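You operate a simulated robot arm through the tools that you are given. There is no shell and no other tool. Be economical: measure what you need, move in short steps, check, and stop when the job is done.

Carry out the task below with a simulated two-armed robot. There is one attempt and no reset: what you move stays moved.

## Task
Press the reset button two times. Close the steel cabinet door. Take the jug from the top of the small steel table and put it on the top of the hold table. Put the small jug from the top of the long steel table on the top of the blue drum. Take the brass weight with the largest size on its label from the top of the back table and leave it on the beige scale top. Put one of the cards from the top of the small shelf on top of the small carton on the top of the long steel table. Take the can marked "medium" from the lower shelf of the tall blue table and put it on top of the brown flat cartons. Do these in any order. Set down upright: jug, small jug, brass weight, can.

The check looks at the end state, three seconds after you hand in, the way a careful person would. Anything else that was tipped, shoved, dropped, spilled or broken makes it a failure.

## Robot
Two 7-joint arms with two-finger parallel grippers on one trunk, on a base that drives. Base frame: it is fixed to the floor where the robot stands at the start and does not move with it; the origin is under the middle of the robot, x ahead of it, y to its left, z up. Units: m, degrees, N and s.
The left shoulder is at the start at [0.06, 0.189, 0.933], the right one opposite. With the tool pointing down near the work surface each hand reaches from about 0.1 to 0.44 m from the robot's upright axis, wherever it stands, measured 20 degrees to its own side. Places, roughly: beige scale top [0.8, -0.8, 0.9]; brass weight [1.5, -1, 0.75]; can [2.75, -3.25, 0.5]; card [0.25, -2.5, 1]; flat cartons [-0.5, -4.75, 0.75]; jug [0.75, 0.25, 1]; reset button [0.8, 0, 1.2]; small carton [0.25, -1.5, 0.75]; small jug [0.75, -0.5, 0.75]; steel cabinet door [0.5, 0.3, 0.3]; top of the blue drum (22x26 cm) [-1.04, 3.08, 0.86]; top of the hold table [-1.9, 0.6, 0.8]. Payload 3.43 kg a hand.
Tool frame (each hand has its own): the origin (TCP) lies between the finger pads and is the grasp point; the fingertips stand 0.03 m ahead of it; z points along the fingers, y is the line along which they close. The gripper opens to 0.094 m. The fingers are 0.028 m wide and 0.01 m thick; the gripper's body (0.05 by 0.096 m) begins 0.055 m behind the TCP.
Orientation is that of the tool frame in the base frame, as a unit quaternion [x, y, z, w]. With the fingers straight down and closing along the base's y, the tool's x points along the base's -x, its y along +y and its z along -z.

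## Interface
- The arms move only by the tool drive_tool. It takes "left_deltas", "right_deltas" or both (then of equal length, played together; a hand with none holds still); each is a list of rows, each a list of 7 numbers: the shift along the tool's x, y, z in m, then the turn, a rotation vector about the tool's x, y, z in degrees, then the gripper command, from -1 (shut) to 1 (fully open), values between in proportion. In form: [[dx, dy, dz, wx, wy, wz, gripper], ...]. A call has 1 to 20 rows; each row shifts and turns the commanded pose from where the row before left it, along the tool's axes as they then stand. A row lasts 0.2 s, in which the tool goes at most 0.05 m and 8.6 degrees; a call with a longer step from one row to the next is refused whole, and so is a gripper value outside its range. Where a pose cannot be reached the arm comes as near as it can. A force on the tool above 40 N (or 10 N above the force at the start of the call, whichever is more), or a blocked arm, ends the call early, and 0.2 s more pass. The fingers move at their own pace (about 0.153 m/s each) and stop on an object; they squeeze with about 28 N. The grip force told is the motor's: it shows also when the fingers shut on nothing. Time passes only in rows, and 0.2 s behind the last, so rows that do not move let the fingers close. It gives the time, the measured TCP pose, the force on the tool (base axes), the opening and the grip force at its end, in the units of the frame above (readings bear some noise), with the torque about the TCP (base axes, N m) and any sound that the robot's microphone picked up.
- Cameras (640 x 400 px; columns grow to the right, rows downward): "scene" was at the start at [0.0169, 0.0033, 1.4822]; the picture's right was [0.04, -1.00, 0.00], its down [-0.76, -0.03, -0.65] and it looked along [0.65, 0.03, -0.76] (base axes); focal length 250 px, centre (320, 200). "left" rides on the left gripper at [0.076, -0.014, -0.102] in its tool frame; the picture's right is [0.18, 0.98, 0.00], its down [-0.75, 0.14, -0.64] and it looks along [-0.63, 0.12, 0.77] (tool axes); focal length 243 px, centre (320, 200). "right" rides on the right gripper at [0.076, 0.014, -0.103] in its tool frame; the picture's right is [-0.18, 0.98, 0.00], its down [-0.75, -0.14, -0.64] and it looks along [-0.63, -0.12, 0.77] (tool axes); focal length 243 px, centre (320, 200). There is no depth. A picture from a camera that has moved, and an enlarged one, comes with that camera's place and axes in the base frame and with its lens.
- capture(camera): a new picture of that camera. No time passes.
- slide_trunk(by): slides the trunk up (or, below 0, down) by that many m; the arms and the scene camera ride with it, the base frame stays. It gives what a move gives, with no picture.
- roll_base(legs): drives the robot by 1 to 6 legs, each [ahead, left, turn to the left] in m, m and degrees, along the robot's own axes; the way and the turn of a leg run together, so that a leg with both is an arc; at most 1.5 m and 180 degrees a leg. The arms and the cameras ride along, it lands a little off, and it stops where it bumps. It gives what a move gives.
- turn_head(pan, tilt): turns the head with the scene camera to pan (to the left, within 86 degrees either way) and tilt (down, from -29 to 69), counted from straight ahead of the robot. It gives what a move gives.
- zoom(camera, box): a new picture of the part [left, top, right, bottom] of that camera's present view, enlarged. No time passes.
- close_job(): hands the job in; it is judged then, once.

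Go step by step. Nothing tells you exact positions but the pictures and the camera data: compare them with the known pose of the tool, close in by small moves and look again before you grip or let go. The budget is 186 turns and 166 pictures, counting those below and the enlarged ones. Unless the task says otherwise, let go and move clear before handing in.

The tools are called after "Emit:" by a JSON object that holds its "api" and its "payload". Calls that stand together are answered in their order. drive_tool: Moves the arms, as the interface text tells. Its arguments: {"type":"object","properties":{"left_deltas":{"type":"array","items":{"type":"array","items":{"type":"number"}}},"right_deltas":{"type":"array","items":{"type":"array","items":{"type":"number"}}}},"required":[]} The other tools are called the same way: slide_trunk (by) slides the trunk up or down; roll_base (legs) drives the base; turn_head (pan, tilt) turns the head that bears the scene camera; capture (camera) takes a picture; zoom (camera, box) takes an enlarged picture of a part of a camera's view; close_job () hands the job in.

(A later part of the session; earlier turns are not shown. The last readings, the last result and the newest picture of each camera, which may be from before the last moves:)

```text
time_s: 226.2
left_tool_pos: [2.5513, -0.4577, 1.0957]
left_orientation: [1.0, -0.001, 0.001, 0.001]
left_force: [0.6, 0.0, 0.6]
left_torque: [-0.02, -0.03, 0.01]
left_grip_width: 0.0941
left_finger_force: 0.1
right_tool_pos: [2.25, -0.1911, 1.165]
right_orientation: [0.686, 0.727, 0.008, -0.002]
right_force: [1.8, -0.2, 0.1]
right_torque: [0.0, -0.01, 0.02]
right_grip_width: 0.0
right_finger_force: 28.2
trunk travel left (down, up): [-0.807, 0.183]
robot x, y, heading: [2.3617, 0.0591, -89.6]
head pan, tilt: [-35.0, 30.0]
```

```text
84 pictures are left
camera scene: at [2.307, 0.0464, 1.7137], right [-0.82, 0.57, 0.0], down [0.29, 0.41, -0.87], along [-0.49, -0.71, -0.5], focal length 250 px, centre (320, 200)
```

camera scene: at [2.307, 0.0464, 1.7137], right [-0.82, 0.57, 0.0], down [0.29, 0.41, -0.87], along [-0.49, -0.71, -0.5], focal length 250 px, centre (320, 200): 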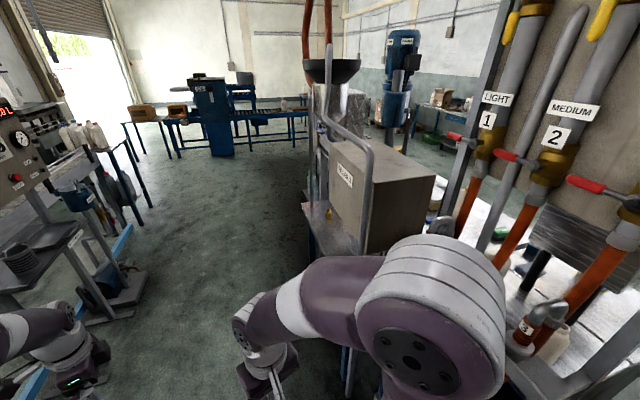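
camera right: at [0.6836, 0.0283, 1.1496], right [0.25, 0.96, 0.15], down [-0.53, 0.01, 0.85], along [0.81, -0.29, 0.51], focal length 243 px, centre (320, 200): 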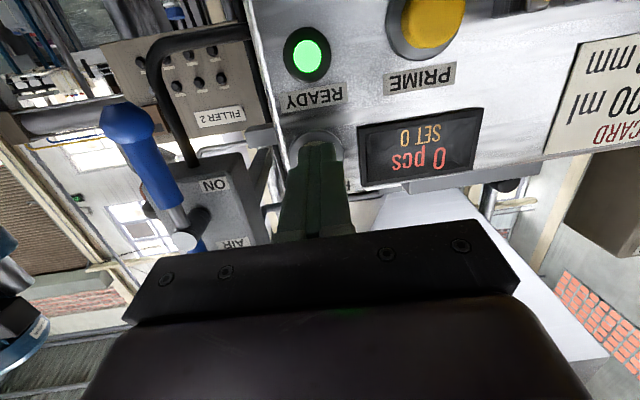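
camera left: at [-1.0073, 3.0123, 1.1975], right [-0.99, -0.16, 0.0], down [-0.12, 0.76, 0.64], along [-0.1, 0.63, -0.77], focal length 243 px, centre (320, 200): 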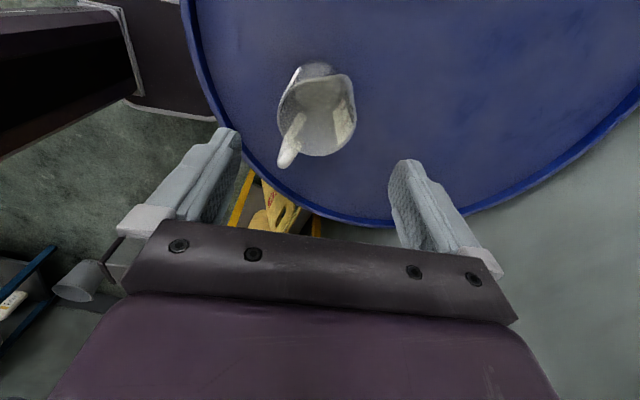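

The back table holds the FILLER 2 box and brass weights near (1.47, -1.05); its edge slants. I drive further and turn to face it.

Emit:
{"api": "roll_base", "payload": {"legs": [[1.15, 0, 0], [0, 0, -111]]}}

Emit:
{"api": "turn_head", "payload": {"pan": 0, "tilt": 42}}

Emit:
{"api": "capture", "payload": {"camera": "scene"}}

```text
time_s: 236.7
left_tool_pos: [1.8137, -1.0764, 1.096]
left_orientation: [-0.564, 0.826, 0.001, -0.001]
left_force: [0.4, 0.5, 0.0]
left_torque: [0.01, -0.01, 0.01]
left_grip_width: 0.0941
left_finger_force: 0.0
right_tool_pos: [2.1703, -0.893, 1.166]
right_orientation: [0.988, -0.157, 0.005, 0.006]
right_force: [-1.0, -0.1, -0.2]
right_torque: [-0.01, 0.01, 0.05]
right_grip_width: 0.0
right_finger_force: 28.2
trunk travel left (down, up): [-0.807, 0.183]
robot x, y, heading: [2.3659, -1.0858, 158.9]
head pan, tilt: [-35.0, 30.0]
```

```text
time_s: 237.7
left_tool_pos: [1.8141, -1.0779, 1.0956]
left_orientation: [-0.563, 0.826, 0.0, 0.0]
left_force: [-0.6, -0.1, 0.9]
left_torque: [0.01, -0.03, 0.0]
left_grip_width: 0.0942
left_finger_force: 0.1
right_tool_pos: [2.1708, -0.8932, 1.1657]
right_orientation: [0.988, -0.156, 0.007, 0.006]
right_force: [1.1, -0.2, -0.5]
right_torque: [0.0, 0.02, 0.02]
right_grip_width: 0.0
right_finger_force: 27.7
trunk travel left (down, up): [-0.807, 0.183]
robot x, y, heading: [2.3653, -1.0885, 158.8]
head pan, tilt: [0.0, 42.0]
```

```text
83 pictures are left
camera scene: at [2.3445, -1.0773, 1.6954], right [0.36, 0.93, 0.0], down [0.62, -0.24, -0.74], along [-0.69, 0.27, -0.67], focal length 250 px, centre (320, 200)
```

scene: 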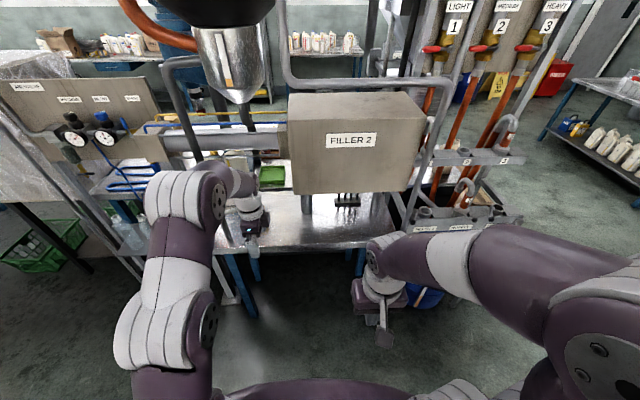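

The weights are probably hidden behind my left hand. I look with the hand's camera.

Emit:
{"api": "capture", "payload": {"camera": "left"}}

Emit:
{"api": "zoom", "payload": {"camera": "scene", "box": [190, 150, 410, 280]}}

```text
82 pictures are left
camera left: at [1.8, -1.1522, 1.1976], right [-0.98, 0.19, 0.0], down [0.14, 0.75, 0.64], along [0.12, 0.63, -0.77], focal length 243 px, centre (320, 200)
```

left: 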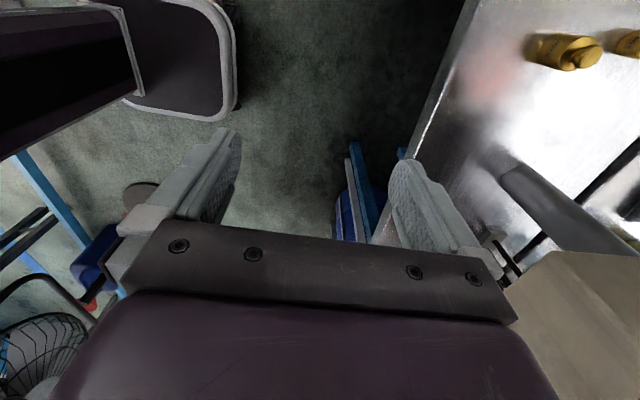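

```text
2.91 times, centred on (300, 215) of scene
camera zoom: at [2.3445, -1.0773, 1.6954], right [0.36, 0.93, 0.0], down [0.62, -0.24, -0.74], along [-0.69, 0.27, -0.67], focal length 726 px, centre (378, 156)
```

zoom: 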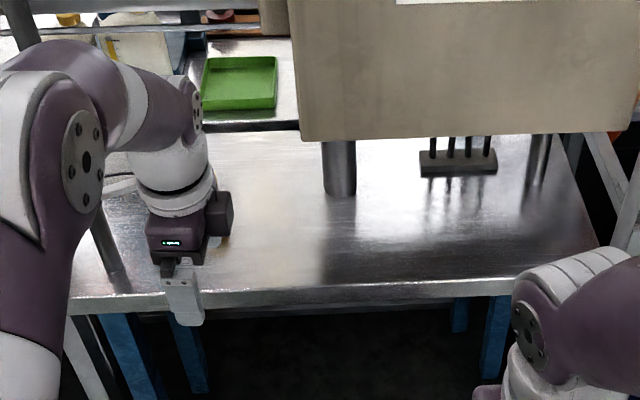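

Two brass weights show at the upper right of the hand camera. I zoom there to read the labels.

Emit:
{"api": "zoom", "payload": {"camera": "left", "box": [500, 0, 640, 110]}}

```text
3.64 times, centred on (570, 55) of left
camera zoom: at [1.8, -1.1522, 1.1976], right [-0.98, 0.19, 0.0], down [0.14, 0.75, 0.64], along [0.12, 0.63, -0.77], focal length 882 px, centre (-589, 727)
```

zoom: 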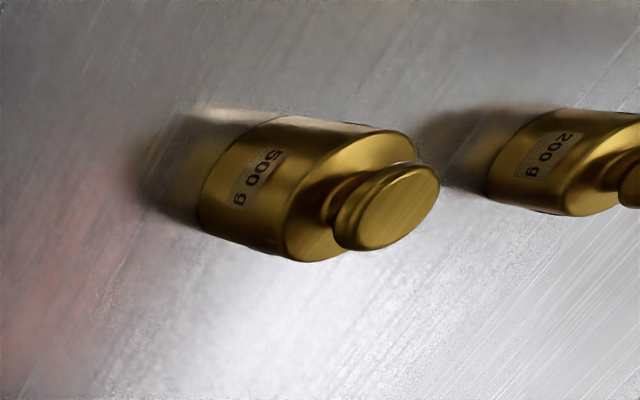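

The nearest is 500 g and the next 200 g; I must see if there are more. I draw the left hand back, turn it straight and pitch it 60° forward as before, then look.

Emit:
{"api": "drive_tool", "payload": {"left_deltas": [[0, -0.04, 0, 0, 0, -8.2, 1], [0, -0.04, 0, 0, 0, -8.2, 1], [0, -0.04, 0, 0, 0, -8.2, 1], [0, 0, 0, 0, 0, -8.2, 1], [0, 0, 0, 0, 0, -8.2, 1], [0, 0, 0, 0, 0, -8.2, 1], [0, 0, 0, 0, 0, -8.2, 1], [0, 0, 0, 0, 0, -8.2, 1], [0, 0, 0, 0, 0, -8.2, 1], [0, 0, 0, 0, 0, -8.2, 1], [0, 0, 0, 0, 0, -8, 1], [0, 0, 0, 0, -7.5, 0, 1], [0, 0, 0, 0, -7.5, 0, 1], [0, 0, 0, 0, -7.5, 0, 1], [0, 0, 0, 0, -7.5, 0, 1], [0, 0, 0, 0, -7.5, 0, 1], [0, 0, 0, 0, -7.5, 0, 1], [0, 0, 0, 0, -7.5, 0, 1], [0, 0, 0, 0, -7.5, 0, 1]]}}

Emit:
{"api": "capture", "payload": {"camera": "left"}}

Emit:
{"api": "zoom", "payload": {"camera": "scene", "box": [160, 140, 380, 280]}}

```text
time_s: 241.7
left_tool_pos: [1.9343, -1.0911, 1.0944]
left_orientation: [0.884, -0.17, -0.42, -0.112]
left_force: [0.1, -0.4, 0.1]
left_torque: [0.0, -0.02, 0.01]
left_grip_width: 0.0939
left_finger_force: 0.2
left hand out of reach, approached as far as the arm can: row 15, 16, 17
right_tool_pos: [2.17, -0.8919, 1.1653]
right_orientation: [0.988, -0.157, 0.006, 0.006]
right_force: [0.7, -0.4, -0.3]
right_torque: [-0.02, 0.01, -0.01]
right_grip_width: 0.0
right_finger_force: 28.1
trunk travel left (down, up): [-0.807, 0.183]
robot x, y, heading: [2.3652, -1.0897, 158.9]
head pan, tilt: [0.0, 42.0]
```

```text
79 pictures are left
camera left: at [2.0587, -1.1269, 1.0977], right [-0.28, -0.94, -0.2], down [-0.05, -0.19, 0.98], along [-0.96, 0.28, 0.01], focal length 243 px, centre (320, 200)
```

left: 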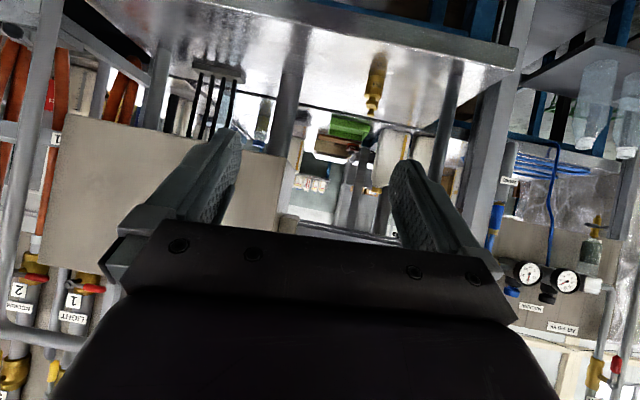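

```text
2.86 times, centred on (270, 210) of scene
camera zoom: at [2.3437, -1.077, 1.6954], right [0.36, 0.93, 0.0], down [0.62, -0.24, -0.74], along [-0.69, 0.27, -0.67], focal length 713 px, centre (463, 171)
```

zoom: 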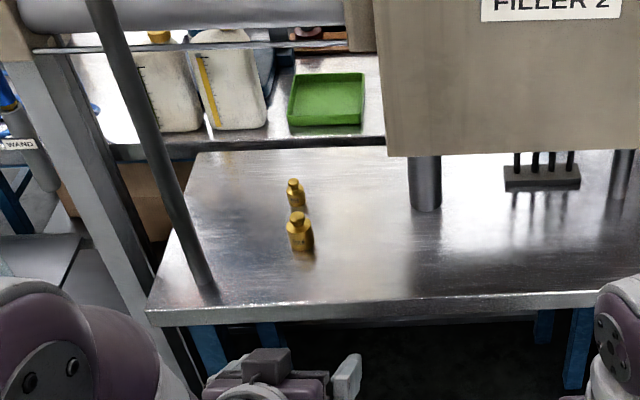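

There are just two weights; the 500 g one is nearest, at (1.503, -1.04) on a table at z≈0.80. I move in, minding the frame's legs at the left.

Emit:
{"api": "roll_base", "payload": {"legs": [[0.28, 0.05, 0]]}}

Emit:
{"api": "slide_trunk", "payload": {"by": -0.18}}

Emit:
{"api": "capture", "payload": {"camera": "left"}}

Emit:
{"api": "capture", "payload": {"camera": "scene"}}

```text
time_s: 243.7
left_tool_pos: [1.6582, -1.0369, 1.0949]
left_orientation: [0.884, -0.17, -0.42, -0.113]
left_force: [0.6, -0.4, 0.4]
left_torque: [0.0, 0.0, 0.01]
left_grip_width: 0.094
left_finger_force: 0.1
right_tool_pos: [1.8925, -0.8394, 1.1666]
right_orientation: [0.988, -0.156, 0.006, 0.005]
right_force: [0.0, -0.4, -0.3]
right_torque: [0.01, -0.02, 0.04]
right_grip_width: 0.0
right_finger_force: 28.1
trunk travel left (down, up): [-0.807, 0.183]
robot x, y, heading: [2.0856, -1.0325, 158.8]
head pan, tilt: [0.0, 42.0]
```

```text
time_s: 245.7
left_tool_pos: [1.6569, -1.0378, 0.9137]
left_orientation: [0.884, -0.169, -0.42, -0.113]
left_force: [0.1, -0.8, -0.6]
left_torque: [0.01, -0.04, 0.0]
left_grip_width: 0.0939
left_finger_force: 0.1
right_tool_pos: [1.8906, -0.841, 0.9867]
right_orientation: [0.988, -0.156, 0.006, 0.005]
right_force: [-0.3, 0.3, -0.2]
right_torque: [-0.03, 0.0, 0.0]
right_grip_width: 0.0
right_finger_force: 27.7
trunk travel left (down, up): [-0.627, 0.363]
robot x, y, heading: [2.0859, -1.0319, 159.0]
head pan, tilt: [0.0, 42.0]
```

```text
77 pictures are left
camera left: at [1.7803, -1.0738, 0.9181], right [-0.28, -0.94, -0.2], down [-0.05, -0.19, 0.98], along [-0.96, 0.28, 0.01], focal length 243 px, centre (320, 200)
```

left: 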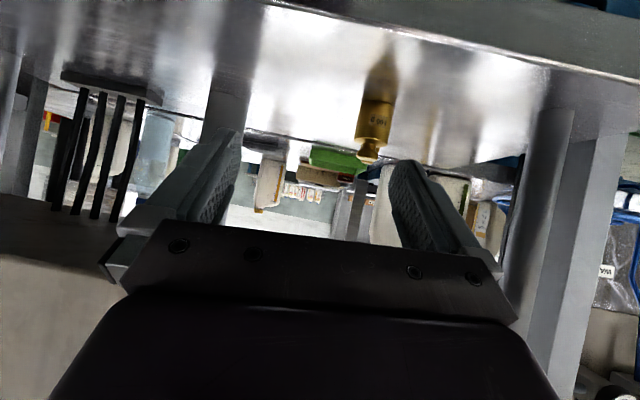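

```text
76 pictures are left
camera scene: at [2.0657, -1.0237, 1.5155], right [0.36, 0.93, 0.0], down [0.62, -0.24, -0.74], along [-0.69, 0.27, -0.67], focal length 250 px, centre (320, 200)
```

scene: 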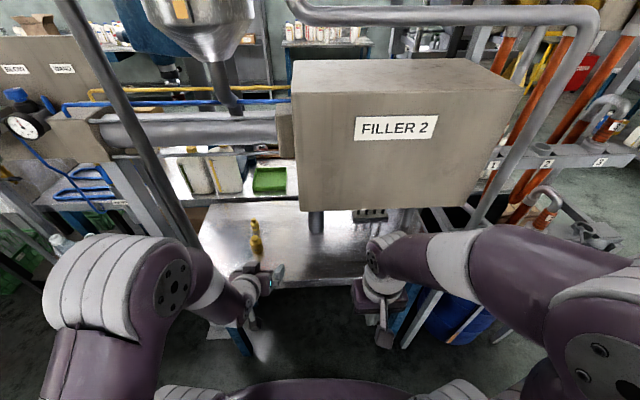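

The 500 g weight sits a little left of the fingers' line. I line up 6 cm short of it.

Emit:
{"api": "drive_tool", "payload": {"left_deltas": [[-0.007, 0.016, 0.025, 0, 0, 0, 1], [-0.007, 0.016, 0.025, 0, 0, 0, 1], [-0.007, 0.016, 0.024, 0, 0, 0, 1], [-0.008, 0.017, 0.024, 0, 0, 0, 1]]}}

Emit:
{"api": "capture", "payload": {"camera": "left"}}

```text
time_s: 246.7
left_tool_pos: [1.5436, -1.0586, 0.8716]
left_orientation: [0.885, -0.168, -0.419, -0.112]
left_force: [-0.5, 0.2, 0.5]
left_torque: [0.02, -0.01, -0.02]
left_grip_width: 0.0942
left_finger_force: 0.2
right_tool_pos: [1.8909, -0.8394, 0.9844]
right_orientation: [0.988, -0.156, 0.008, 0.005]
right_force: [-0.5, -0.4, -1.0]
right_torque: [0.01, -0.03, -0.01]
right_grip_width: 0.0
right_finger_force: 28.2
trunk travel left (down, up): [-0.627, 0.363]
robot x, y, heading: [2.0835, -1.0309, 159.3]
head pan, tilt: [0.0, 42.0]
```

```text
75 pictures are left
camera left: at [1.6679, -1.0945, 0.8761], right [-0.28, -0.94, -0.2], down [-0.05, -0.19, 0.98], along [-0.96, 0.28, 0.01], focal length 243 px, centre (320, 200)
```

left: 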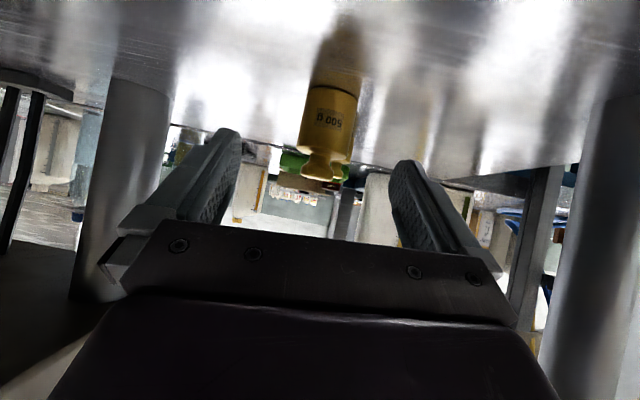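

Almost centred; I shift 5 mm, advance 6 cm, and close on the body.

Emit:
{"api": "drive_tool", "payload": {"left_deltas": [[0, 0.005, 0.01, 0, 0, 0, 1], [0, 0, 0.017, 0, 0, 0, 1], [0, 0, 0.017, 0, 0, 0, 1], [0, 0, 0.016, 0, 0, 0, 1], [0, 0, 0, 0, 0, 0, 0.3], [0, 0, 0, 0, 0, 0, -1], [0, 0, 0, 0, 0, 0, -1], [0, 0, 0, 0, 0, 0, -1]]}}

Emit:
{"api": "capture", "payload": {"camera": "left"}}

```text
time_s: 248.5
left_tool_pos: [1.5008, -1.0415, 0.8341]
left_orientation: [0.884, -0.169, -0.421, -0.112]
left_force: [0.8, -0.9, 0.9]
left_torque: [-0.15, 0.0, 0.01]
left_grip_width: 0.0417
left_finger_force: 27.9
right_tool_pos: [1.8904, -0.8395, 0.9855]
right_orientation: [0.988, -0.155, 0.006, 0.006]
right_force: [-0.5, 0.5, 0.1]
right_torque: [0.0, 0.02, 0.06]
right_grip_width: 0.0001
right_finger_force: 27.9
trunk travel left (down, up): [-0.627, 0.363]
robot x, y, heading: [2.0872, -1.0315, 159.0]
head pan, tilt: [0.0, 42.0]
```

```text
74 pictures are left
camera left: at [1.6236, -1.0795, 0.8383], right [-0.28, -0.94, -0.2], down [-0.05, -0.19, 0.98], along [-0.96, 0.28, 0.01], focal length 243 px, centre (320, 200)
```

left: 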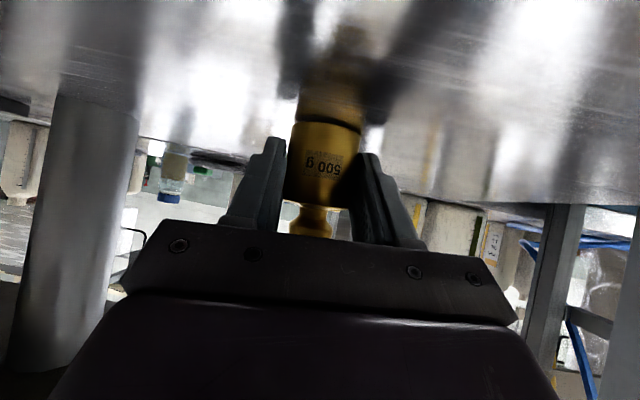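

The 500 g weight is gripped. I lift, back away and check it.

Emit:
{"api": "slide_trunk", "payload": {"by": 0.12}}

Emit:
{"api": "roll_base", "payload": {"legs": [[-0.35, 0, 0]]}}

Emit:
{"api": "capture", "payload": {"camera": "left"}}

Emit:
{"api": "turn_head", "payload": {"pan": 60, "tilt": 30}}

Emit:
{"api": "capture", "payload": {"camera": "scene"}}

```text
time_s: 250.0
left_tool_pos: [1.5002, -1.0422, 0.9533]
left_orientation: [0.885, -0.168, -0.42, -0.112]
left_force: [-0.2, 0.5, -5.9]
left_torque: [-0.07, -0.08, 0.0]
left_grip_width: 0.0413
left_finger_force: 27.9
right_tool_pos: [1.8914, -0.8393, 1.1053]
right_orientation: [0.988, -0.156, 0.006, 0.005]
right_force: [-0.6, 0.7, 0.7]
right_torque: [-0.03, -0.02, -0.01]
right_grip_width: 0.0
right_finger_force: 27.9
trunk travel left (down, up): [-0.747, 0.243]
robot x, y, heading: [2.0883, -1.0289, 158.9]
head pan, tilt: [0.0, 42.0]
```

```text
time_s: 252.2
left_tool_pos: [1.8297, -1.1683, 0.9528]
left_orientation: [0.885, -0.17, -0.42, -0.113]
left_force: [-0.2, 0.6, -5.5]
left_torque: [-0.03, -0.09, 0.0]
left_grip_width: 0.0415
left_finger_force: 28.4
right_tool_pos: [2.2207, -0.9648, 1.1066]
right_orientation: [0.987, -0.158, 0.007, 0.005]
right_force: [-0.1, -1.0, -0.1]
right_torque: [-0.02, -0.01, -0.02]
right_grip_width: 0.0
right_finger_force: 28.1
trunk travel left (down, up): [-0.747, 0.243]
robot x, y, heading: [2.4167, -1.157, 158.8]
head pan, tilt: [0.0, 42.0]
```

```text
73 pictures are left
camera left: at [1.9531, -1.2053, 0.9578], right [-0.28, -0.94, -0.2], down [-0.05, -0.19, 0.98], along [-0.96, 0.28, 0.01], focal length 243 px, centre (320, 200)
```

left: 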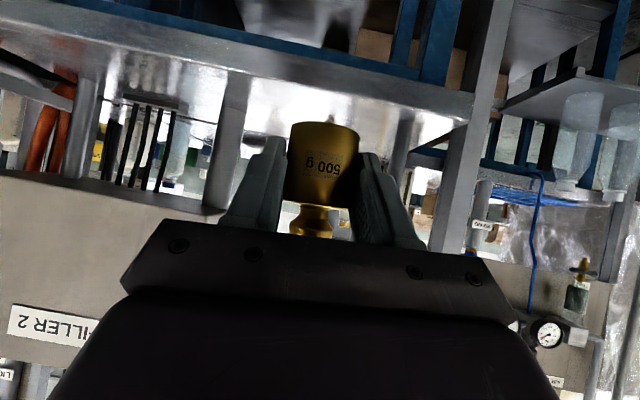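

```text
time_s: 253.6
left_tool_pos: [1.8295, -1.1697, 0.9535]
left_orientation: [0.885, -0.169, -0.42, -0.113]
left_force: [0.6, 0.5, -4.7]
left_torque: [-0.02, -0.03, 0.0]
left_grip_width: 0.0412
left_finger_force: 28.3
right_tool_pos: [2.2202, -0.9659, 1.1047]
right_orientation: [0.988, -0.157, 0.006, 0.006]
right_force: [-0.6, -0.3, 0.5]
right_torque: [0.0, 0.06, -0.02]
right_grip_width: 0.0
right_finger_force: 27.9
trunk travel left (down, up): [-0.747, 0.243]
robot x, y, heading: [2.4187, -1.1555, 158.9]
head pan, tilt: [60.0, 30.0]
```

```text
72 pictures are left
camera scene: at [2.4025, -1.2378, 1.6537], right [-0.63, 0.78, 0.0], down [0.39, 0.31, -0.87], along [-0.67, -0.54, -0.5], focal length 250 px, centre (320, 200)
```

scene: 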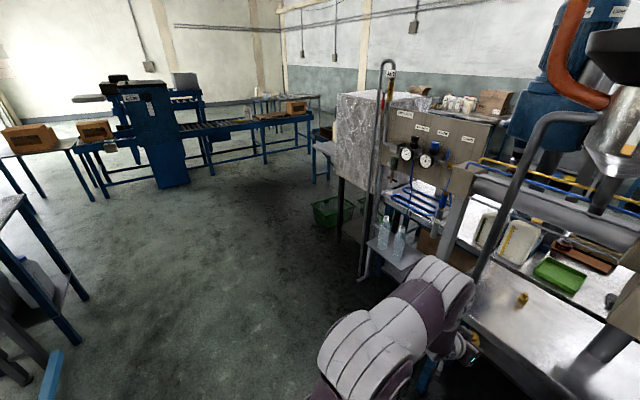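

The weight is held upright. The tall blue table with the cans should be to my left, so I look there now since my right hand is free.

Emit:
{"api": "roll_base", "payload": {"legs": [[0, 0, 110]]}}

Emit:
{"api": "turn_head", "payload": {"pan": 5, "tilt": 28}}

Emit:
{"api": "capture", "payload": {"camera": "scene"}}

```text
time_s: 258.5
left_tool_pos: [2.6141, -1.7136, 0.9533]
left_orientation: [0.655, 0.619, -0.336, 0.274]
left_force: [0.3, -0.5, -4.5]
left_torque: [0.1, -0.01, 0.03]
left_grip_width: 0.0409
left_finger_force: 27.7
right_tool_pos: [2.298, -1.4073, 1.1041]
right_orientation: [0.705, 0.71, 0.008, -0.002]
right_force: [0.1, -0.2, 0.2]
right_torque: [-0.01, -0.02, 0.0]
right_grip_width: 0.0
right_finger_force: 28.7
trunk travel left (down, up): [-0.747, 0.243]
robot x, y, heading: [2.4188, -1.1602, -93.0]
head pan, tilt: [60.0, 30.0]
```

```text
time_s: 259.7
left_tool_pos: [2.6147, -1.7141, 0.9537]
left_orientation: [0.654, 0.62, -0.336, 0.275]
left_force: [0.4, 0.0, -4.9]
left_torque: [0.09, 0.0, 0.02]
left_grip_width: 0.0405
left_finger_force: 27.5
right_tool_pos: [2.2982, -1.4071, 1.1053]
right_orientation: [0.704, 0.71, 0.008, -0.003]
right_force: [0.3, 0.4, -0.3]
right_torque: [-0.02, 0.06, -0.03]
right_grip_width: 0.0001
right_finger_force: 28.1
trunk travel left (down, up): [-0.747, 0.243]
robot x, y, heading: [2.4172, -1.1613, -93.1]
head pan, tilt: [5.0, 28.0]
```

```text
71 pictures are left
camera scene: at [2.4248, -1.1915, 1.6569], right [-1.0, -0.04, 0.0], down [-0.02, 0.47, -0.88], along [0.04, -0.88, -0.47], focal length 250 px, centre (320, 200)
```

scene: 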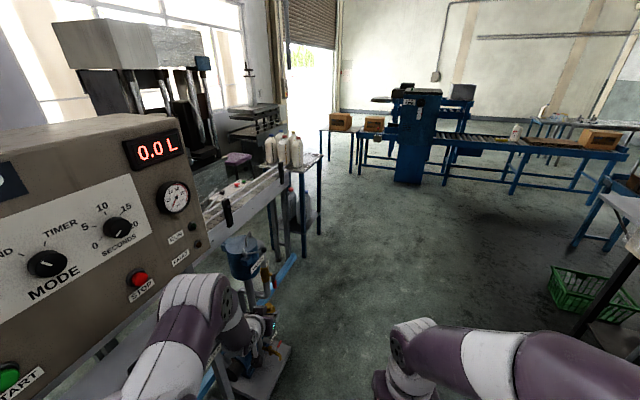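

The blue table ahead-left has white bottles on top and cans on its lower shelf. I zoom in.

Emit:
{"api": "zoom", "payload": {"camera": "scene", "box": [210, 110, 350, 270]}}

```text
2.50 times, centred on (280, 190) of scene
camera zoom: at [2.4248, -1.1915, 1.6569], right [-1.0, -0.04, 0.0], down [-0.02, 0.47, -0.88], along [0.04, -0.88, -0.47], focal length 624 px, centre (420, 225)
```

zoom: 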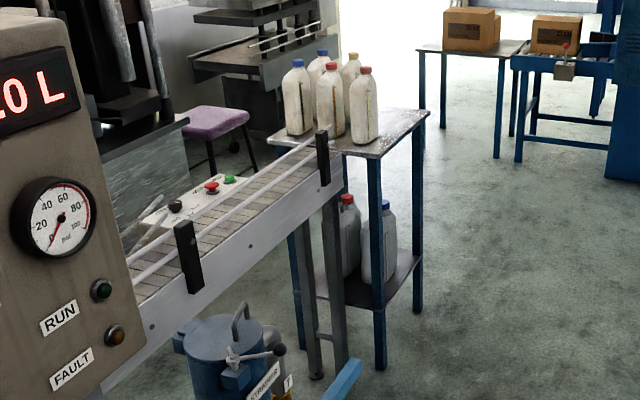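

The cans stand on the lower shelf, open to the aisle side (edge from about (2.67,-3.09) to (2.54,-3.47)). I drive into the aisle and face it.

Emit:
{"api": "roll_base", "payload": {"legs": [[0.7, -0.22, 0], [1.05, -0.28, 0], [0, 0, 74]]}}

Emit:
{"api": "turn_head", "payload": {"pan": 0, "tilt": 45}}

Emit:
{"api": "capture", "payload": {"camera": "scene"}}

```text
time_s: 272.1
left_tool_pos: [2.4236, -2.83, 0.9542]
left_orientation: [0.145, 0.889, -0.101, 0.422]
left_force: [-0.9, 0.9, -4.7]
left_torque: [0.02, 0.09, -0.02]
left_grip_width: 0.0407
left_finger_force: 27.6
right_tool_pos: [2.0438, -3.0544, 1.1057]
right_orientation: [0.13, 0.992, 0.005, -0.006]
right_force: [0.9, 0.1, 1.0]
right_torque: [0.01, 0.0, 0.0]
right_grip_width: 0.0
right_finger_force: 28.0
trunk travel left (down, up): [-0.747, 0.243]
robot x, y, heading: [1.8365, -2.87, -18.1]
head pan, tilt: [5.0, 28.0]
```

```text
time_s: 272.9
left_tool_pos: [2.4238, -2.8304, 0.9532]
left_orientation: [0.146, 0.888, -0.102, 0.423]
left_force: [1.3, 0.2, -5.2]
left_torque: [0.03, 0.07, -0.04]
left_grip_width: 0.0406
left_finger_force: 28.3
right_tool_pos: [2.0442, -3.0542, 1.1059]
right_orientation: [0.13, 0.992, 0.005, -0.005]
right_force: [-0.3, -0.3, 0.1]
right_torque: [0.03, 0.02, 0.0]
right_grip_width: 0.0
right_finger_force: 28.3
trunk travel left (down, up): [-0.747, 0.243]
robot x, y, heading: [1.8355, -2.8701, -18.0]
head pan, tilt: [0.0, 45.0]
```

```text
69 pictures are left
camera scene: at [1.8577, -2.8782, 1.6311], right [-0.31, -0.95, 0.0], down [-0.67, 0.22, -0.71], along [0.67, -0.22, -0.71], focal length 250 px, centre (320, 200)
```

scene: 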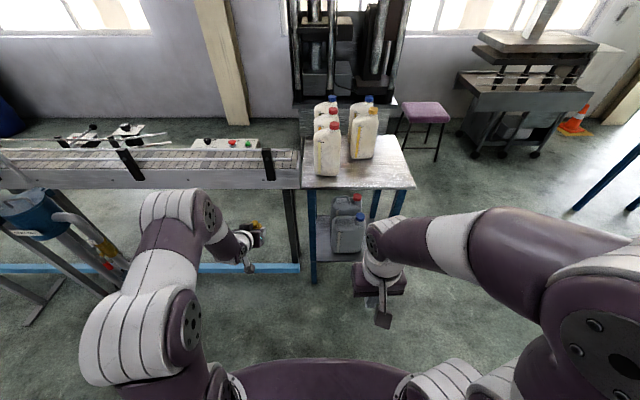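

Two jerry cans stand on the lower shelf, blue cap in front and red cap behind. I lower the trunk to read labels.

Emit:
{"api": "slide_trunk", "payload": {"by": -0.4}}

Emit:
{"api": "turn_head", "payload": {"pan": 0, "tilt": 30}}

Emit:
{"api": "zoom", "payload": {"camera": "scene", "box": [270, 130, 450, 290]}}

```text
time_s: 276.7
left_tool_pos: [2.4224, -2.8307, 0.5533]
left_orientation: [0.146, 0.889, -0.102, 0.422]
left_force: [-0.1, 0.0, -4.8]
left_torque: [0.04, 0.07, -0.02]
left_grip_width: 0.0402
left_finger_force: 28.3
right_tool_pos: [2.0431, -3.0534, 0.7046]
right_orientation: [0.13, 0.991, 0.005, -0.007]
right_force: [0.6, 0.3, 0.2]
right_torque: [0.02, -0.01, 0.0]
right_grip_width: 0.0
right_finger_force: 27.5
trunk travel left (down, up): [-0.347, 0.643]
robot x, y, heading: [1.837, -2.8719, -18.2]
head pan, tilt: [0.0, 45.0]
```

```text
time_s: 277.5
left_tool_pos: [2.4232, -2.8304, 0.5536]
left_orientation: [0.145, 0.889, -0.1, 0.423]
left_force: [0.4, 0.3, -4.7]
left_torque: [0.05, 0.09, -0.03]
left_grip_width: 0.0404
left_finger_force: 28.2
right_tool_pos: [2.0436, -3.0536, 0.706]
right_orientation: [0.129, 0.992, 0.005, -0.007]
right_force: [0.5, 0.3, -0.1]
right_torque: [0.0, -0.02, 0.03]
right_grip_width: 0.0002
right_finger_force: 27.9
trunk travel left (down, up): [-0.347, 0.643]
robot x, y, heading: [1.8358, -2.8717, -18.1]
head pan, tilt: [0.0, 30.0]
```

```text
2.50 times, centred on (360, 210) of scene
camera zoom: at [1.8661, -2.881, 1.2536], right [-0.31, -0.95, 0.0], down [-0.48, 0.15, -0.87], along [0.82, -0.27, -0.5], focal length 624 px, centre (220, 175)
```

zoom: 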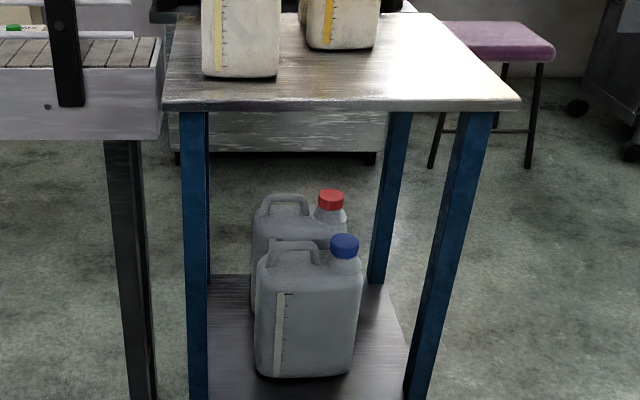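

The labels must be on the far faces. I drive round to the table's right side, which is also open, to read them.

Emit:
{"api": "roll_base", "payload": {"legs": [[0, -1.1, 0], [0, 0, 90], [0, -1.5, 0]]}}

Emit:
{"api": "turn_head", "payload": {"pan": 20, "tilt": 35}}

Emit:
{"api": "capture", "payload": {"camera": "scene"}}

```text
time_s: 293.9
left_tool_pos: [2.8614, -3.7643, 0.5536]
left_orientation: [-0.534, 0.726, 0.232, 0.368]
left_force: [-0.2, 0.6, -4.5]
left_torque: [-0.1, 0.05, -0.04]
left_grip_width: 0.0403
left_finger_force: 27.8
right_tool_pos: [3.0928, -4.1392, 0.7047]
right_orientation: [-0.617, 0.787, -0.001, -0.008]
right_force: [-0.6, -0.9, -0.5]
right_torque: [0.0, 0.01, -0.02]
right_grip_width: 0.0004
right_finger_force: 27.7
trunk travel left (down, up): [-0.347, 0.643]
robot x, y, heading: [2.9161, -4.35, 72.9]
head pan, tilt: [0.0, 30.0]
```

```text
time_s: 294.7
left_tool_pos: [2.8609, -3.7654, 0.554]
left_orientation: [-0.534, 0.726, 0.232, 0.367]
left_force: [-0.4, 0.9, -4.8]
left_torque: [-0.09, 0.01, -0.03]
left_grip_width: 0.0403
left_finger_force: 28.0
right_tool_pos: [3.0932, -4.1398, 0.7046]
right_orientation: [-0.617, 0.787, -0.002, -0.008]
right_force: [-0.1, 0.1, -1.6]
right_torque: [0.0, -0.02, 0.01]
right_grip_width: 0.0002
right_finger_force: 28.1
trunk travel left (down, up): [-0.347, 0.643]
robot x, y, heading: [2.9152, -4.3531, 73.1]
head pan, tilt: [20.0, 35.0]
```

```text
67 pictures are left
camera scene: at [2.892, -4.3189, 1.2459], right [1.0, 0.05, 0.0], down [0.03, -0.57, -0.82], along [-0.04, 0.82, -0.57], focal length 250 px, centre (320, 200)
```

scene: 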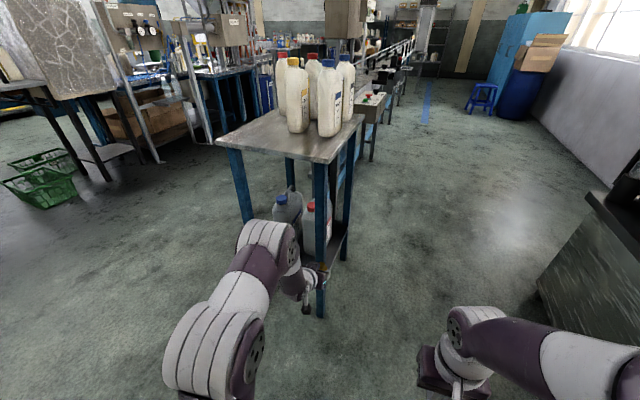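

The far side is open floor. I shift right a bit for an oblique look at the labelled faces.

Emit:
{"api": "roll_base", "payload": {"legs": [[0.1, -0.45, 0]]}}

Emit:
{"api": "turn_head", "payload": {"pan": 42, "tilt": 35}}

Emit:
{"api": "capture", "payload": {"camera": "scene"}}

Emit:
{"api": "zoom", "payload": {"camera": "scene", "box": [230, 110, 390, 270]}}

```text
time_s: 297.5
left_tool_pos: [3.3238, -3.7999, 0.5543]
left_orientation: [-0.533, 0.726, 0.231, 0.368]
left_force: [0.2, -0.2, -4.7]
left_torque: [-0.1, 0.04, -0.02]
left_grip_width: 0.0404
left_finger_force: 28.3
right_tool_pos: [3.5553, -4.1759, 0.7049]
right_orientation: [-0.617, 0.787, -0.001, -0.009]
right_force: [-0.6, -0.1, 0.9]
right_torque: [0.01, 0.01, -0.03]
right_grip_width: 0.0001
right_finger_force: 27.7
trunk travel left (down, up): [-0.347, 0.643]
robot x, y, heading: [3.379, -4.3839, 73.0]
head pan, tilt: [20.0, 35.0]
```

```text
time_s: 298.4
left_tool_pos: [3.3228, -3.8014, 0.553]
left_orientation: [-0.534, 0.726, 0.231, 0.367]
left_force: [-0.5, -1.1, -4.8]
left_torque: [-0.07, 0.02, 0.04]
left_grip_width: 0.0405
left_finger_force: 28.1
right_tool_pos: [3.5554, -4.1748, 0.705]
right_orientation: [-0.616, 0.788, -0.002, -0.008]
right_force: [0.3, -0.6, 0.4]
right_torque: [0.0, 0.05, 0.01]
right_grip_width: 0.0002
right_finger_force: 28.6
trunk travel left (down, up): [-0.347, 0.643]
robot x, y, heading: [3.3773, -4.3855, 72.9]
head pan, tilt: [42.0, 35.0]
```

```text
66 pictures are left
camera scene: at [3.3221, -4.3627, 1.2459], right [0.91, 0.42, 0.0], down [0.24, -0.52, -0.82], along [-0.35, 0.74, -0.57], focal length 250 px, centre (320, 200)
```

scene: 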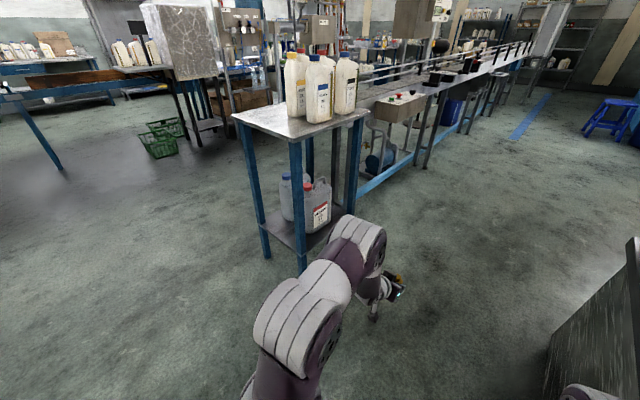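

```text
2.50 times, centred on (310, 190) of scene
camera zoom: at [3.3221, -4.3627, 1.2459], right [0.91, 0.42, 0.0], down [0.24, -0.52, -0.82], along [-0.35, 0.74, -0.57], focal length 624 px, centre (345, 225)
```

zoom: 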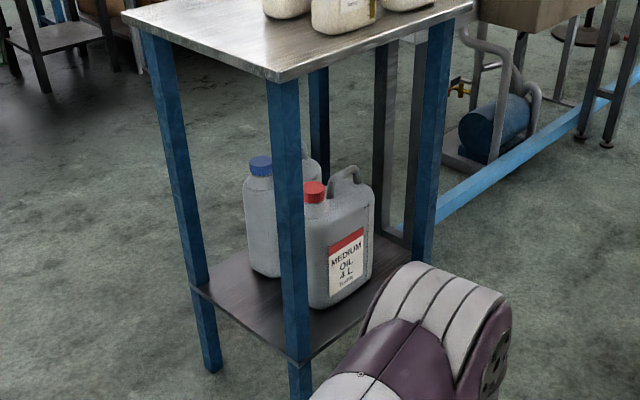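

The red-capped can is the MEDIUM one; it stands on the far (+x) side, where the shelf is open. I fold the left hand back with the weight, pitch the right hand forward, and then roll it 90° so its fingers can take the handle bar from above and below.

Emit:
{"api": "drive_tool", "payload": {"left_deltas": [[0.0124, 0.008, -0.0157, 0, 0, 0, -1], [0.0124, 0.008, -0.0157, 0, 0, 0, -1], [0.0124, 0.008, -0.0157, 0, 0, 0, -1], [0.0124, 0.008, -0.0157, 0, 0, 0, -1], [0.0124, 0.008, -0.0157, 0, 0, 0, -1], [0.0124, 0.008, -0.0157, 0, 0, 0, -1], [0.0124, 0.008, -0.0157, 0, 0, 0, -1], [0.0124, 0.008, -0.0157, 0, 0, 0, -1], [0.0124, 0.008, -0.0157, 0, 0, 0, -1], [0.0124, 0.008, -0.0157, 0, 0, 0, -1], [0, 0, 0, 0, 0, 0, -1], [0, 0, 0, 0, 0, 0, -1]], "right_deltas": [[-0.02, 0, 0, 0, -7.4, 0, -1], [-0.02, 0, 0.003, 0, -7.4, 0, -1], [-0.019, 0, 0.005, 0, -7.4, 0, -1], [-0.018, 0, 0.008, 0, -7.4, 0, -1], [-0.017, 0, 0.01, 0, -7.4, 0, -1], [-0.016, 0, 0.012, 0, -7.4, 0, -1], [-0.014, 0, 0.014, 0, -7.4, 0, -1], [-0.012, 0, 0.016, 0, -7.4, 0, -1], [-0.01, 0, 0.017, 0, -7.4, 0, -1], [-0.008, 0, 0.018, 0, -7.4, 0, -1], [-0.005, 0, 0.019, 0, -7.4, 0, -1], [-0.003, 0, 0.02, 0, 0, 0, -1]]}}

Emit:
{"api": "drive_tool", "payload": {"right_deltas": [[0, 0, 0, 0, 0, 8.2, -1], [0, 0, 0, 0, 0, 8.2, -1], [0, 0, 0, 0, 0, 8.2, -1], [0, 0, 0, 0, 0, 8.2, -1], [0, 0, 0, 0, 0, 8.2, -1], [0, 0, 0, 0, 0, 8.2, 0], [0, 0, 0, 0, 0, 8.2, 0.5], [0, 0, 0, 0, 0, 8.2, 1], [0, 0, 0, 0, 0, 8.2, 1], [0, 0, 0, 0, 0, 8.2, 1], [0, 0, 0, 0, 0, 8, 1]]}}

```text
time_s: 301.0
left_tool_pos: [3.1835, -3.9629, 0.5498]
left_orientation: [-0.533, 0.726, 0.23, 0.368]
left_force: [0.1, 0.6, -6.0]
left_torque: [-0.06, 0.04, -0.04]
left_grip_width: 0.0403
left_finger_force: 27.9
right_tool_pos: [3.6179, -3.9478, 0.6924]
right_orientation: [-0.49, 0.628, 0.364, 0.482]
right_force: [0.5, 0.4, -0.5]
right_torque: [0.01, -0.04, -0.02]
right_grip_width: 0.0
right_finger_force: 27.9
right hand out of reach, approached as far as the arm can: row 5, 6, 11
trunk travel left (down, up): [-0.347, 0.643]
robot x, y, heading: [3.3779, -4.3845, 73.1]
head pan, tilt: [42.0, 35.0]
```

```text
time_s: 303.4
left_tool_pos: [3.184, -3.9633, 0.5494]
left_orientation: [-0.533, 0.726, 0.23, 0.368]
left_force: [-0.8, 1.1, -4.8]
left_torque: [-0.13, 0.01, -0.01]
left_grip_width: 0.0405
left_finger_force: 28.1
right_tool_pos: [3.5211, -3.8208, 0.8554]
right_orientation: [0.097, 0.793, 0.596, 0.083]
right_force: [-0.6, 0.6, 1.3]
right_torque: [0.01, -0.01, 0.03]
right_grip_width: 0.094
right_finger_force: 0.0
right hand out of reach, approached as far as the arm can: row 1, 2, 3, 4, 5, 6, 7, 8, 9, 10, 11
trunk travel left (down, up): [-0.347, 0.643]
robot x, y, heading: [3.3763, -4.386, 73.2]
head pan, tilt: [42.0, 35.0]
```

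The right hand got its rolled forward pose. I raise the left hand a bit, then drive to the far side of the table and face the cans.

Emit:
{"api": "drive_tool", "payload": {"left_deltas": [[-0.023, 0, -0.019, 0, 0, 0, -1], [-0.023, 0, -0.019, 0, 0, 0, -1], [-0.023, 0, -0.019, 0, 0, 0, -1], [-0.023, 0, -0.018, 0, 0, 0, -1], [-0.023, 0, -0.018, 0, 0, 0, -1]]}}

Emit:
{"api": "roll_base", "payload": {"legs": [[0.82, 0.0, 0], [0, 0, 89]]}}

Emit:
{"api": "slide_trunk", "payload": {"by": -0.24}}

Emit:
{"api": "capture", "payload": {"camera": "right"}}

Emit:
{"api": "turn_head", "payload": {"pan": 0, "tilt": 25}}

Emit:
{"api": "capture", "payload": {"camera": "scene"}}

```text
time_s: 304.6
left_tool_pos: [3.1745, -3.9623, 0.6978]
left_orientation: [-0.533, 0.726, 0.231, 0.367]
left_force: [0.3, -0.4, -5.0]
left_torque: [-0.11, 0.09, -0.02]
left_grip_width: 0.0403
left_finger_force: 27.8
right_tool_pos: [3.5214, -3.8211, 0.8558]
right_orientation: [0.097, 0.793, 0.596, 0.083]
right_force: [0.5, -0.3, 0.7]
right_torque: [0.02, 0.02, 0.04]
right_grip_width: 0.0942
right_finger_force: 0.1
trunk travel left (down, up): [-0.347, 0.643]
robot x, y, heading: [3.3783, -4.3852, 73.2]
head pan, tilt: [42.0, 35.0]
```

```text
time_s: 312.8
left_tool_pos: [3.1924, -3.7889, 0.697]
left_orientation: [0.889, -0.143, -0.423, -0.1]
left_force: [-0.2, 0.6, -4.4]
left_torque: [-0.05, -0.1, -0.05]
left_grip_width: 0.0404
left_finger_force: 28.1
right_tool_pos: [3.0563, -3.4416, 0.8542]
right_orientation: [-0.488, 0.633, 0.483, -0.358]
right_force: [0.1, -0.4, -0.7]
right_torque: [0.0, -0.04, 0.02]
right_grip_width: 0.0942
right_finger_force: 0.1
trunk travel left (down, up): [-0.347, 0.643]
robot x, y, heading: [3.617, -3.5934, 162.4]
head pan, tilt: [42.0, 35.0]
```

```text
time_s: 315.3
left_tool_pos: [3.1916, -3.7888, 0.4563]
left_orientation: [0.889, -0.144, -0.423, -0.101]
left_force: [0.1, 0.6, -5.4]
left_torque: [-0.04, -0.05, 0.01]
left_grip_width: 0.0402
left_finger_force: 28.2
right_tool_pos: [3.055, -3.4409, 0.6144]
right_orientation: [-0.488, 0.633, 0.483, -0.358]
right_force: [-0.9, 0.1, 0.2]
right_torque: [0.01, 0.04, 0.02]
right_grip_width: 0.0941
right_finger_force: 0.0
trunk travel left (down, up): [-0.107, 0.883]
robot x, y, heading: [3.6184, -3.5924, 162.4]
head pan, tilt: [42.0, 35.0]
```

```text
64 pictures are left
camera right: at [3.1273, -3.5409, 0.6562], right [-0.22, 0.23, 0.95], down [0.83, 0.55, 0.06], along [-0.51, 0.8, -0.31], focal length 243 px, centre (320, 200)
```

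right: 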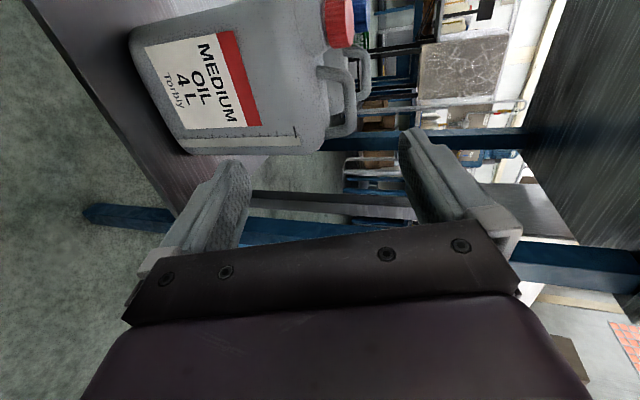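

```text
time_s: 316.4
left_tool_pos: [3.1916, -3.7895, 0.4571]
left_orientation: [0.889, -0.144, -0.423, -0.101]
left_force: [1.0, -0.1, -5.1]
left_torque: [-0.04, -0.09, -0.01]
left_grip_width: 0.0402
left_finger_force: 28.2
right_tool_pos: [3.0565, -3.4412, 0.6148]
right_orientation: [-0.487, 0.633, 0.483, -0.359]
right_force: [0.6, -0.9, 1.2]
right_torque: [0.03, -0.02, 0.02]
right_grip_width: 0.0941
right_finger_force: 0.2
trunk travel left (down, up): [-0.107, 0.883]
robot x, y, heading: [3.6165, -3.5966, 162.3]
head pan, tilt: [0.0, 25.0]
```

```text
63 pictures are left
camera scene: at [3.5875, -3.5834, 1.0216], right [0.3, 0.95, 0.0], down [0.4, -0.13, -0.91], along [-0.86, 0.28, -0.42], focal length 250 px, centre (320, 200)
```

scene: 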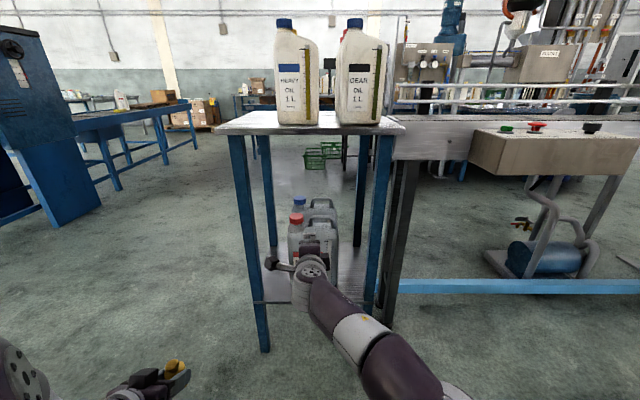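

The right camera shows MEDIUM OIL 4 L and its handle at about (2.86, -3.35, 0.59). I zoom to measure the loop.

Emit:
{"api": "zoom", "payload": {"camera": "right", "box": [270, 20, 430, 160]}}

```text
2.86 times, centred on (350, 90) of right
camera zoom: at [3.1273, -3.5409, 0.6561], right [-0.22, 0.23, 0.95], down [0.83, 0.55, 0.06], along [-0.51, 0.8, -0.31], focal length 693 px, centre (234, 514)
```

zoom: 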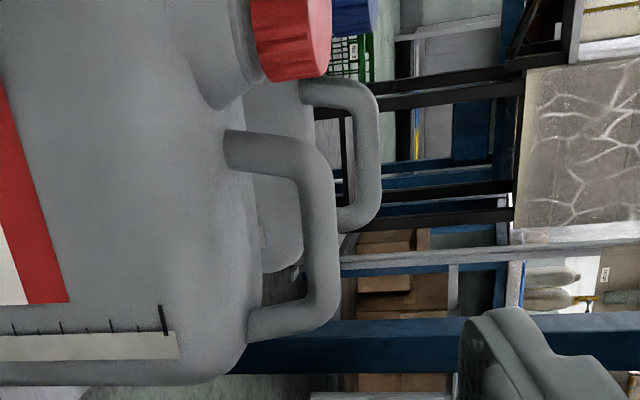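

The bar is about 16 mm thick with a 20 mm hole, so I level the hand and set the opening to about 25 mm.

Emit:
{"api": "drive_tool", "payload": {"right_deltas": [[0, 0, 0, -8, 0, 0, 0], [0, 0, 0, -7.5, 0, 0, -0.45], [0, 0, 0, 0, 0, 0, -0.45]]}}

Emit:
{"api": "capture", "payload": {"camera": "right"}}

```text
time_s: 317.2
left_tool_pos: [3.192, -3.7888, 0.457]
left_orientation: [0.889, -0.143, -0.423, -0.1]
left_force: [-0.6, 0.0, -4.8]
left_torque: [-0.05, -0.07, -0.02]
left_grip_width: 0.0406
left_finger_force: 28.2
right_tool_pos: [3.0351, -3.4363, 0.7149]
right_orientation: [-0.438, 0.564, 0.562, -0.417]
right_force: [0.2, -0.4, -0.3]
right_torque: [0.0, 0.0, 0.04]
right_grip_width: 0.0256
right_finger_force: 0.1
right hand out of reach, approached as far as the arm can: row 1, 2
trunk travel left (down, up): [-0.107, 0.883]
robot x, y, heading: [3.6167, -3.5911, 162.6]
head pan, tilt: [0.0, 25.0]
```

```text
61 pictures are left
camera right: at [3.1126, -3.5373, 0.7299], right [0.03, 0.16, 0.99], down [0.82, 0.56, -0.11], along [-0.57, 0.82, -0.12], focal length 243 px, centre (320, 200)
```

right: 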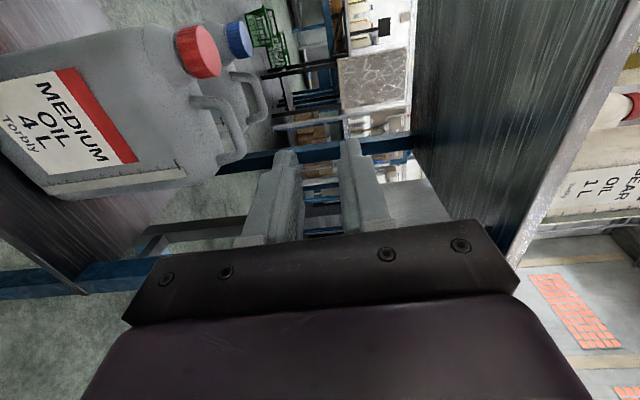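

Level now. I raise the left hand, lower the trunk to the bottom, trim sideways and move to a few centimetres from the handle, then look.

Emit:
{"api": "drive_tool", "payload": {"left_deltas": [[-0.026, 0, -0.021, 0, 0, 0, -1], [-0.026, 0, -0.021, 0, 0, 0, -1], [-0.026, 0, -0.02, 0, 0, 0, -1]]}}

Emit:
{"api": "slide_trunk", "payload": {"by": -0.105}}

Emit:
{"api": "drive_tool", "payload": {"right_deltas": [[0, -0.01, 0, 0, 0, 0, -0.45], [0, -0.008, 0, 0, 0, 0, -0.45]]}}

Emit:
{"api": "roll_base", "payload": {"legs": [[0.08, -0.02, 0]]}}

Emit:
{"api": "capture", "payload": {"camera": "right"}}

```text
time_s: 318.0
left_tool_pos: [3.1905, -3.7947, 0.5564]
left_orientation: [0.89, -0.144, -0.421, -0.101]
left_force: [0.4, 0.2, -5.0]
left_torque: [-0.01, -0.13, 0.02]
left_grip_width: 0.0404
left_finger_force: 28.0
right_tool_pos: [3.0336, -3.4362, 0.7146]
right_orientation: [-0.438, 0.565, 0.561, -0.417]
right_force: [-0.2, -0.3, 0.5]
right_torque: [0.02, 0.0, -0.03]
right_grip_width: 0.0261
right_finger_force: 0.0
trunk travel left (down, up): [-0.107, 0.883]
robot x, y, heading: [3.6183, -3.5918, 162.2]
head pan, tilt: [0.0, 25.0]
```

```text
time_s: 319.4
left_tool_pos: [3.1898, -3.7934, 0.4519]
left_orientation: [0.889, -0.144, -0.423, -0.101]
left_force: [-0.4, 0.3, -5.1]
left_torque: [-0.01, -0.1, 0.01]
left_grip_width: 0.0404
left_finger_force: 28.5
right_tool_pos: [3.0348, -3.4347, 0.6092]
right_orientation: [-0.438, 0.565, 0.562, -0.416]
right_force: [0.5, -0.2, 1.0]
right_torque: [-0.03, 0.01, -0.04]
right_grip_width: 0.026
right_finger_force: 0.0
trunk travel left (down, up): [-0.002, 0.988]
robot x, y, heading: [3.6247, -3.5905, 162.3]
head pan, tilt: [0.0, 25.0]
```

```text
time_s: 320.0
left_tool_pos: [3.1897, -3.7944, 0.4515]
left_orientation: [0.889, -0.144, -0.422, -0.101]
left_force: [0.1, 0.0, -5.9]
left_torque: [-0.04, -0.07, 0.01]
left_grip_width: 0.04
left_finger_force: 27.6
right_tool_pos: [3.0269, -3.4368, 0.5984]
right_orientation: [-0.441, 0.566, 0.56, -0.415]
right_force: [0.3, 0.2, 0.1]
right_torque: [0.0, -0.04, -0.04]
right_grip_width: 0.0258
right_finger_force: 0.2
right hand out of reach, approached as far as the arm can: row 1, 2
trunk travel left (down, up): [-0.002, 0.988]
robot x, y, heading: [3.6174, -3.5957, 162.3]
head pan, tilt: [0.0, 25.0]
```

```text
time_s: 321.0
left_tool_pos: [3.1198, -3.7499, 0.451]
left_orientation: [0.889, -0.144, -0.422, -0.101]
left_force: [0.3, -0.2, -4.5]
left_torque: [0.0, -0.12, -0.01]
left_grip_width: 0.0402
left_finger_force: 27.9
right_tool_pos: [2.9573, -3.392, 0.6007]
right_orientation: [-0.44, 0.566, 0.56, -0.415]
right_force: [0.3, 0.1, 0.4]
right_torque: [0.03, 0.02, -0.02]
right_grip_width: 0.0258
right_finger_force: 0.1
trunk travel left (down, up): [-0.002, 0.988]
robot x, y, heading: [3.545, -3.547, 162.2]
head pan, tilt: [0.0, 25.0]
```

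```text
60 pictures are left
camera right: at [3.0361, -3.4944, 0.6155], right [0.02, 0.16, 0.99], down [0.82, 0.56, -0.1], along [-0.57, 0.82, -0.13], focal length 243 px, centre (320, 200)
```

right: 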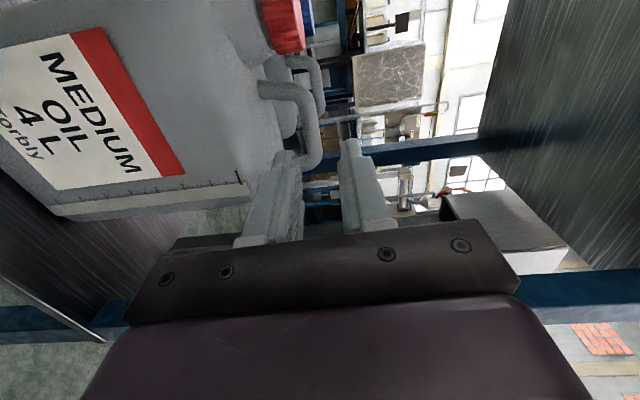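

The bar's height reads 0.584 and the hand is about 1.4 cm high. I pitch down 4° and lower slightly, then look again.

Emit:
{"api": "drive_tool", "payload": {"right_deltas": [[0, -0.012, 0, 4, 0, 0, -0.45], [0, 0, 0, 0, 0, 0, -0.45]]}}

Emit:
{"api": "zoom", "payload": {"camera": "right", "box": [220, 60, 400, 200]}}

```text
time_s: 321.6
left_tool_pos: [3.1192, -3.7512, 0.4511]
left_orientation: [0.889, -0.144, -0.422, -0.101]
left_force: [0.9, -0.7, -5.0]
left_torque: [-0.07, -0.09, 0.07]
left_grip_width: 0.0406
left_finger_force: 28.3
right_tool_pos: [2.958, -3.3924, 0.5877]
right_orientation: [-0.455, 0.585, 0.539, -0.399]
right_force: [1.1, -0.7, -0.2]
right_torque: [-0.02, 0.0, -0.02]
right_grip_width: 0.0262
right_finger_force: 0.1
trunk travel left (down, up): [-0.002, 0.988]
robot x, y, heading: [3.5466, -3.5507, 162.1]
head pan, tilt: [0.0, 25.0]
```

```text
2.86 times, centred on (310, 130) of right
camera zoom: at [3.0352, -3.4943, 0.6107], right [-0.05, 0.18, 0.98], down [0.83, 0.55, -0.06], along [-0.55, 0.81, -0.18], focal length 693 px, centre (349, 400)
```

zoom: 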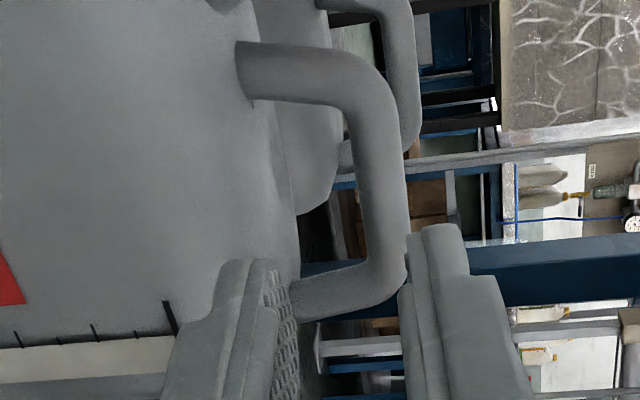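

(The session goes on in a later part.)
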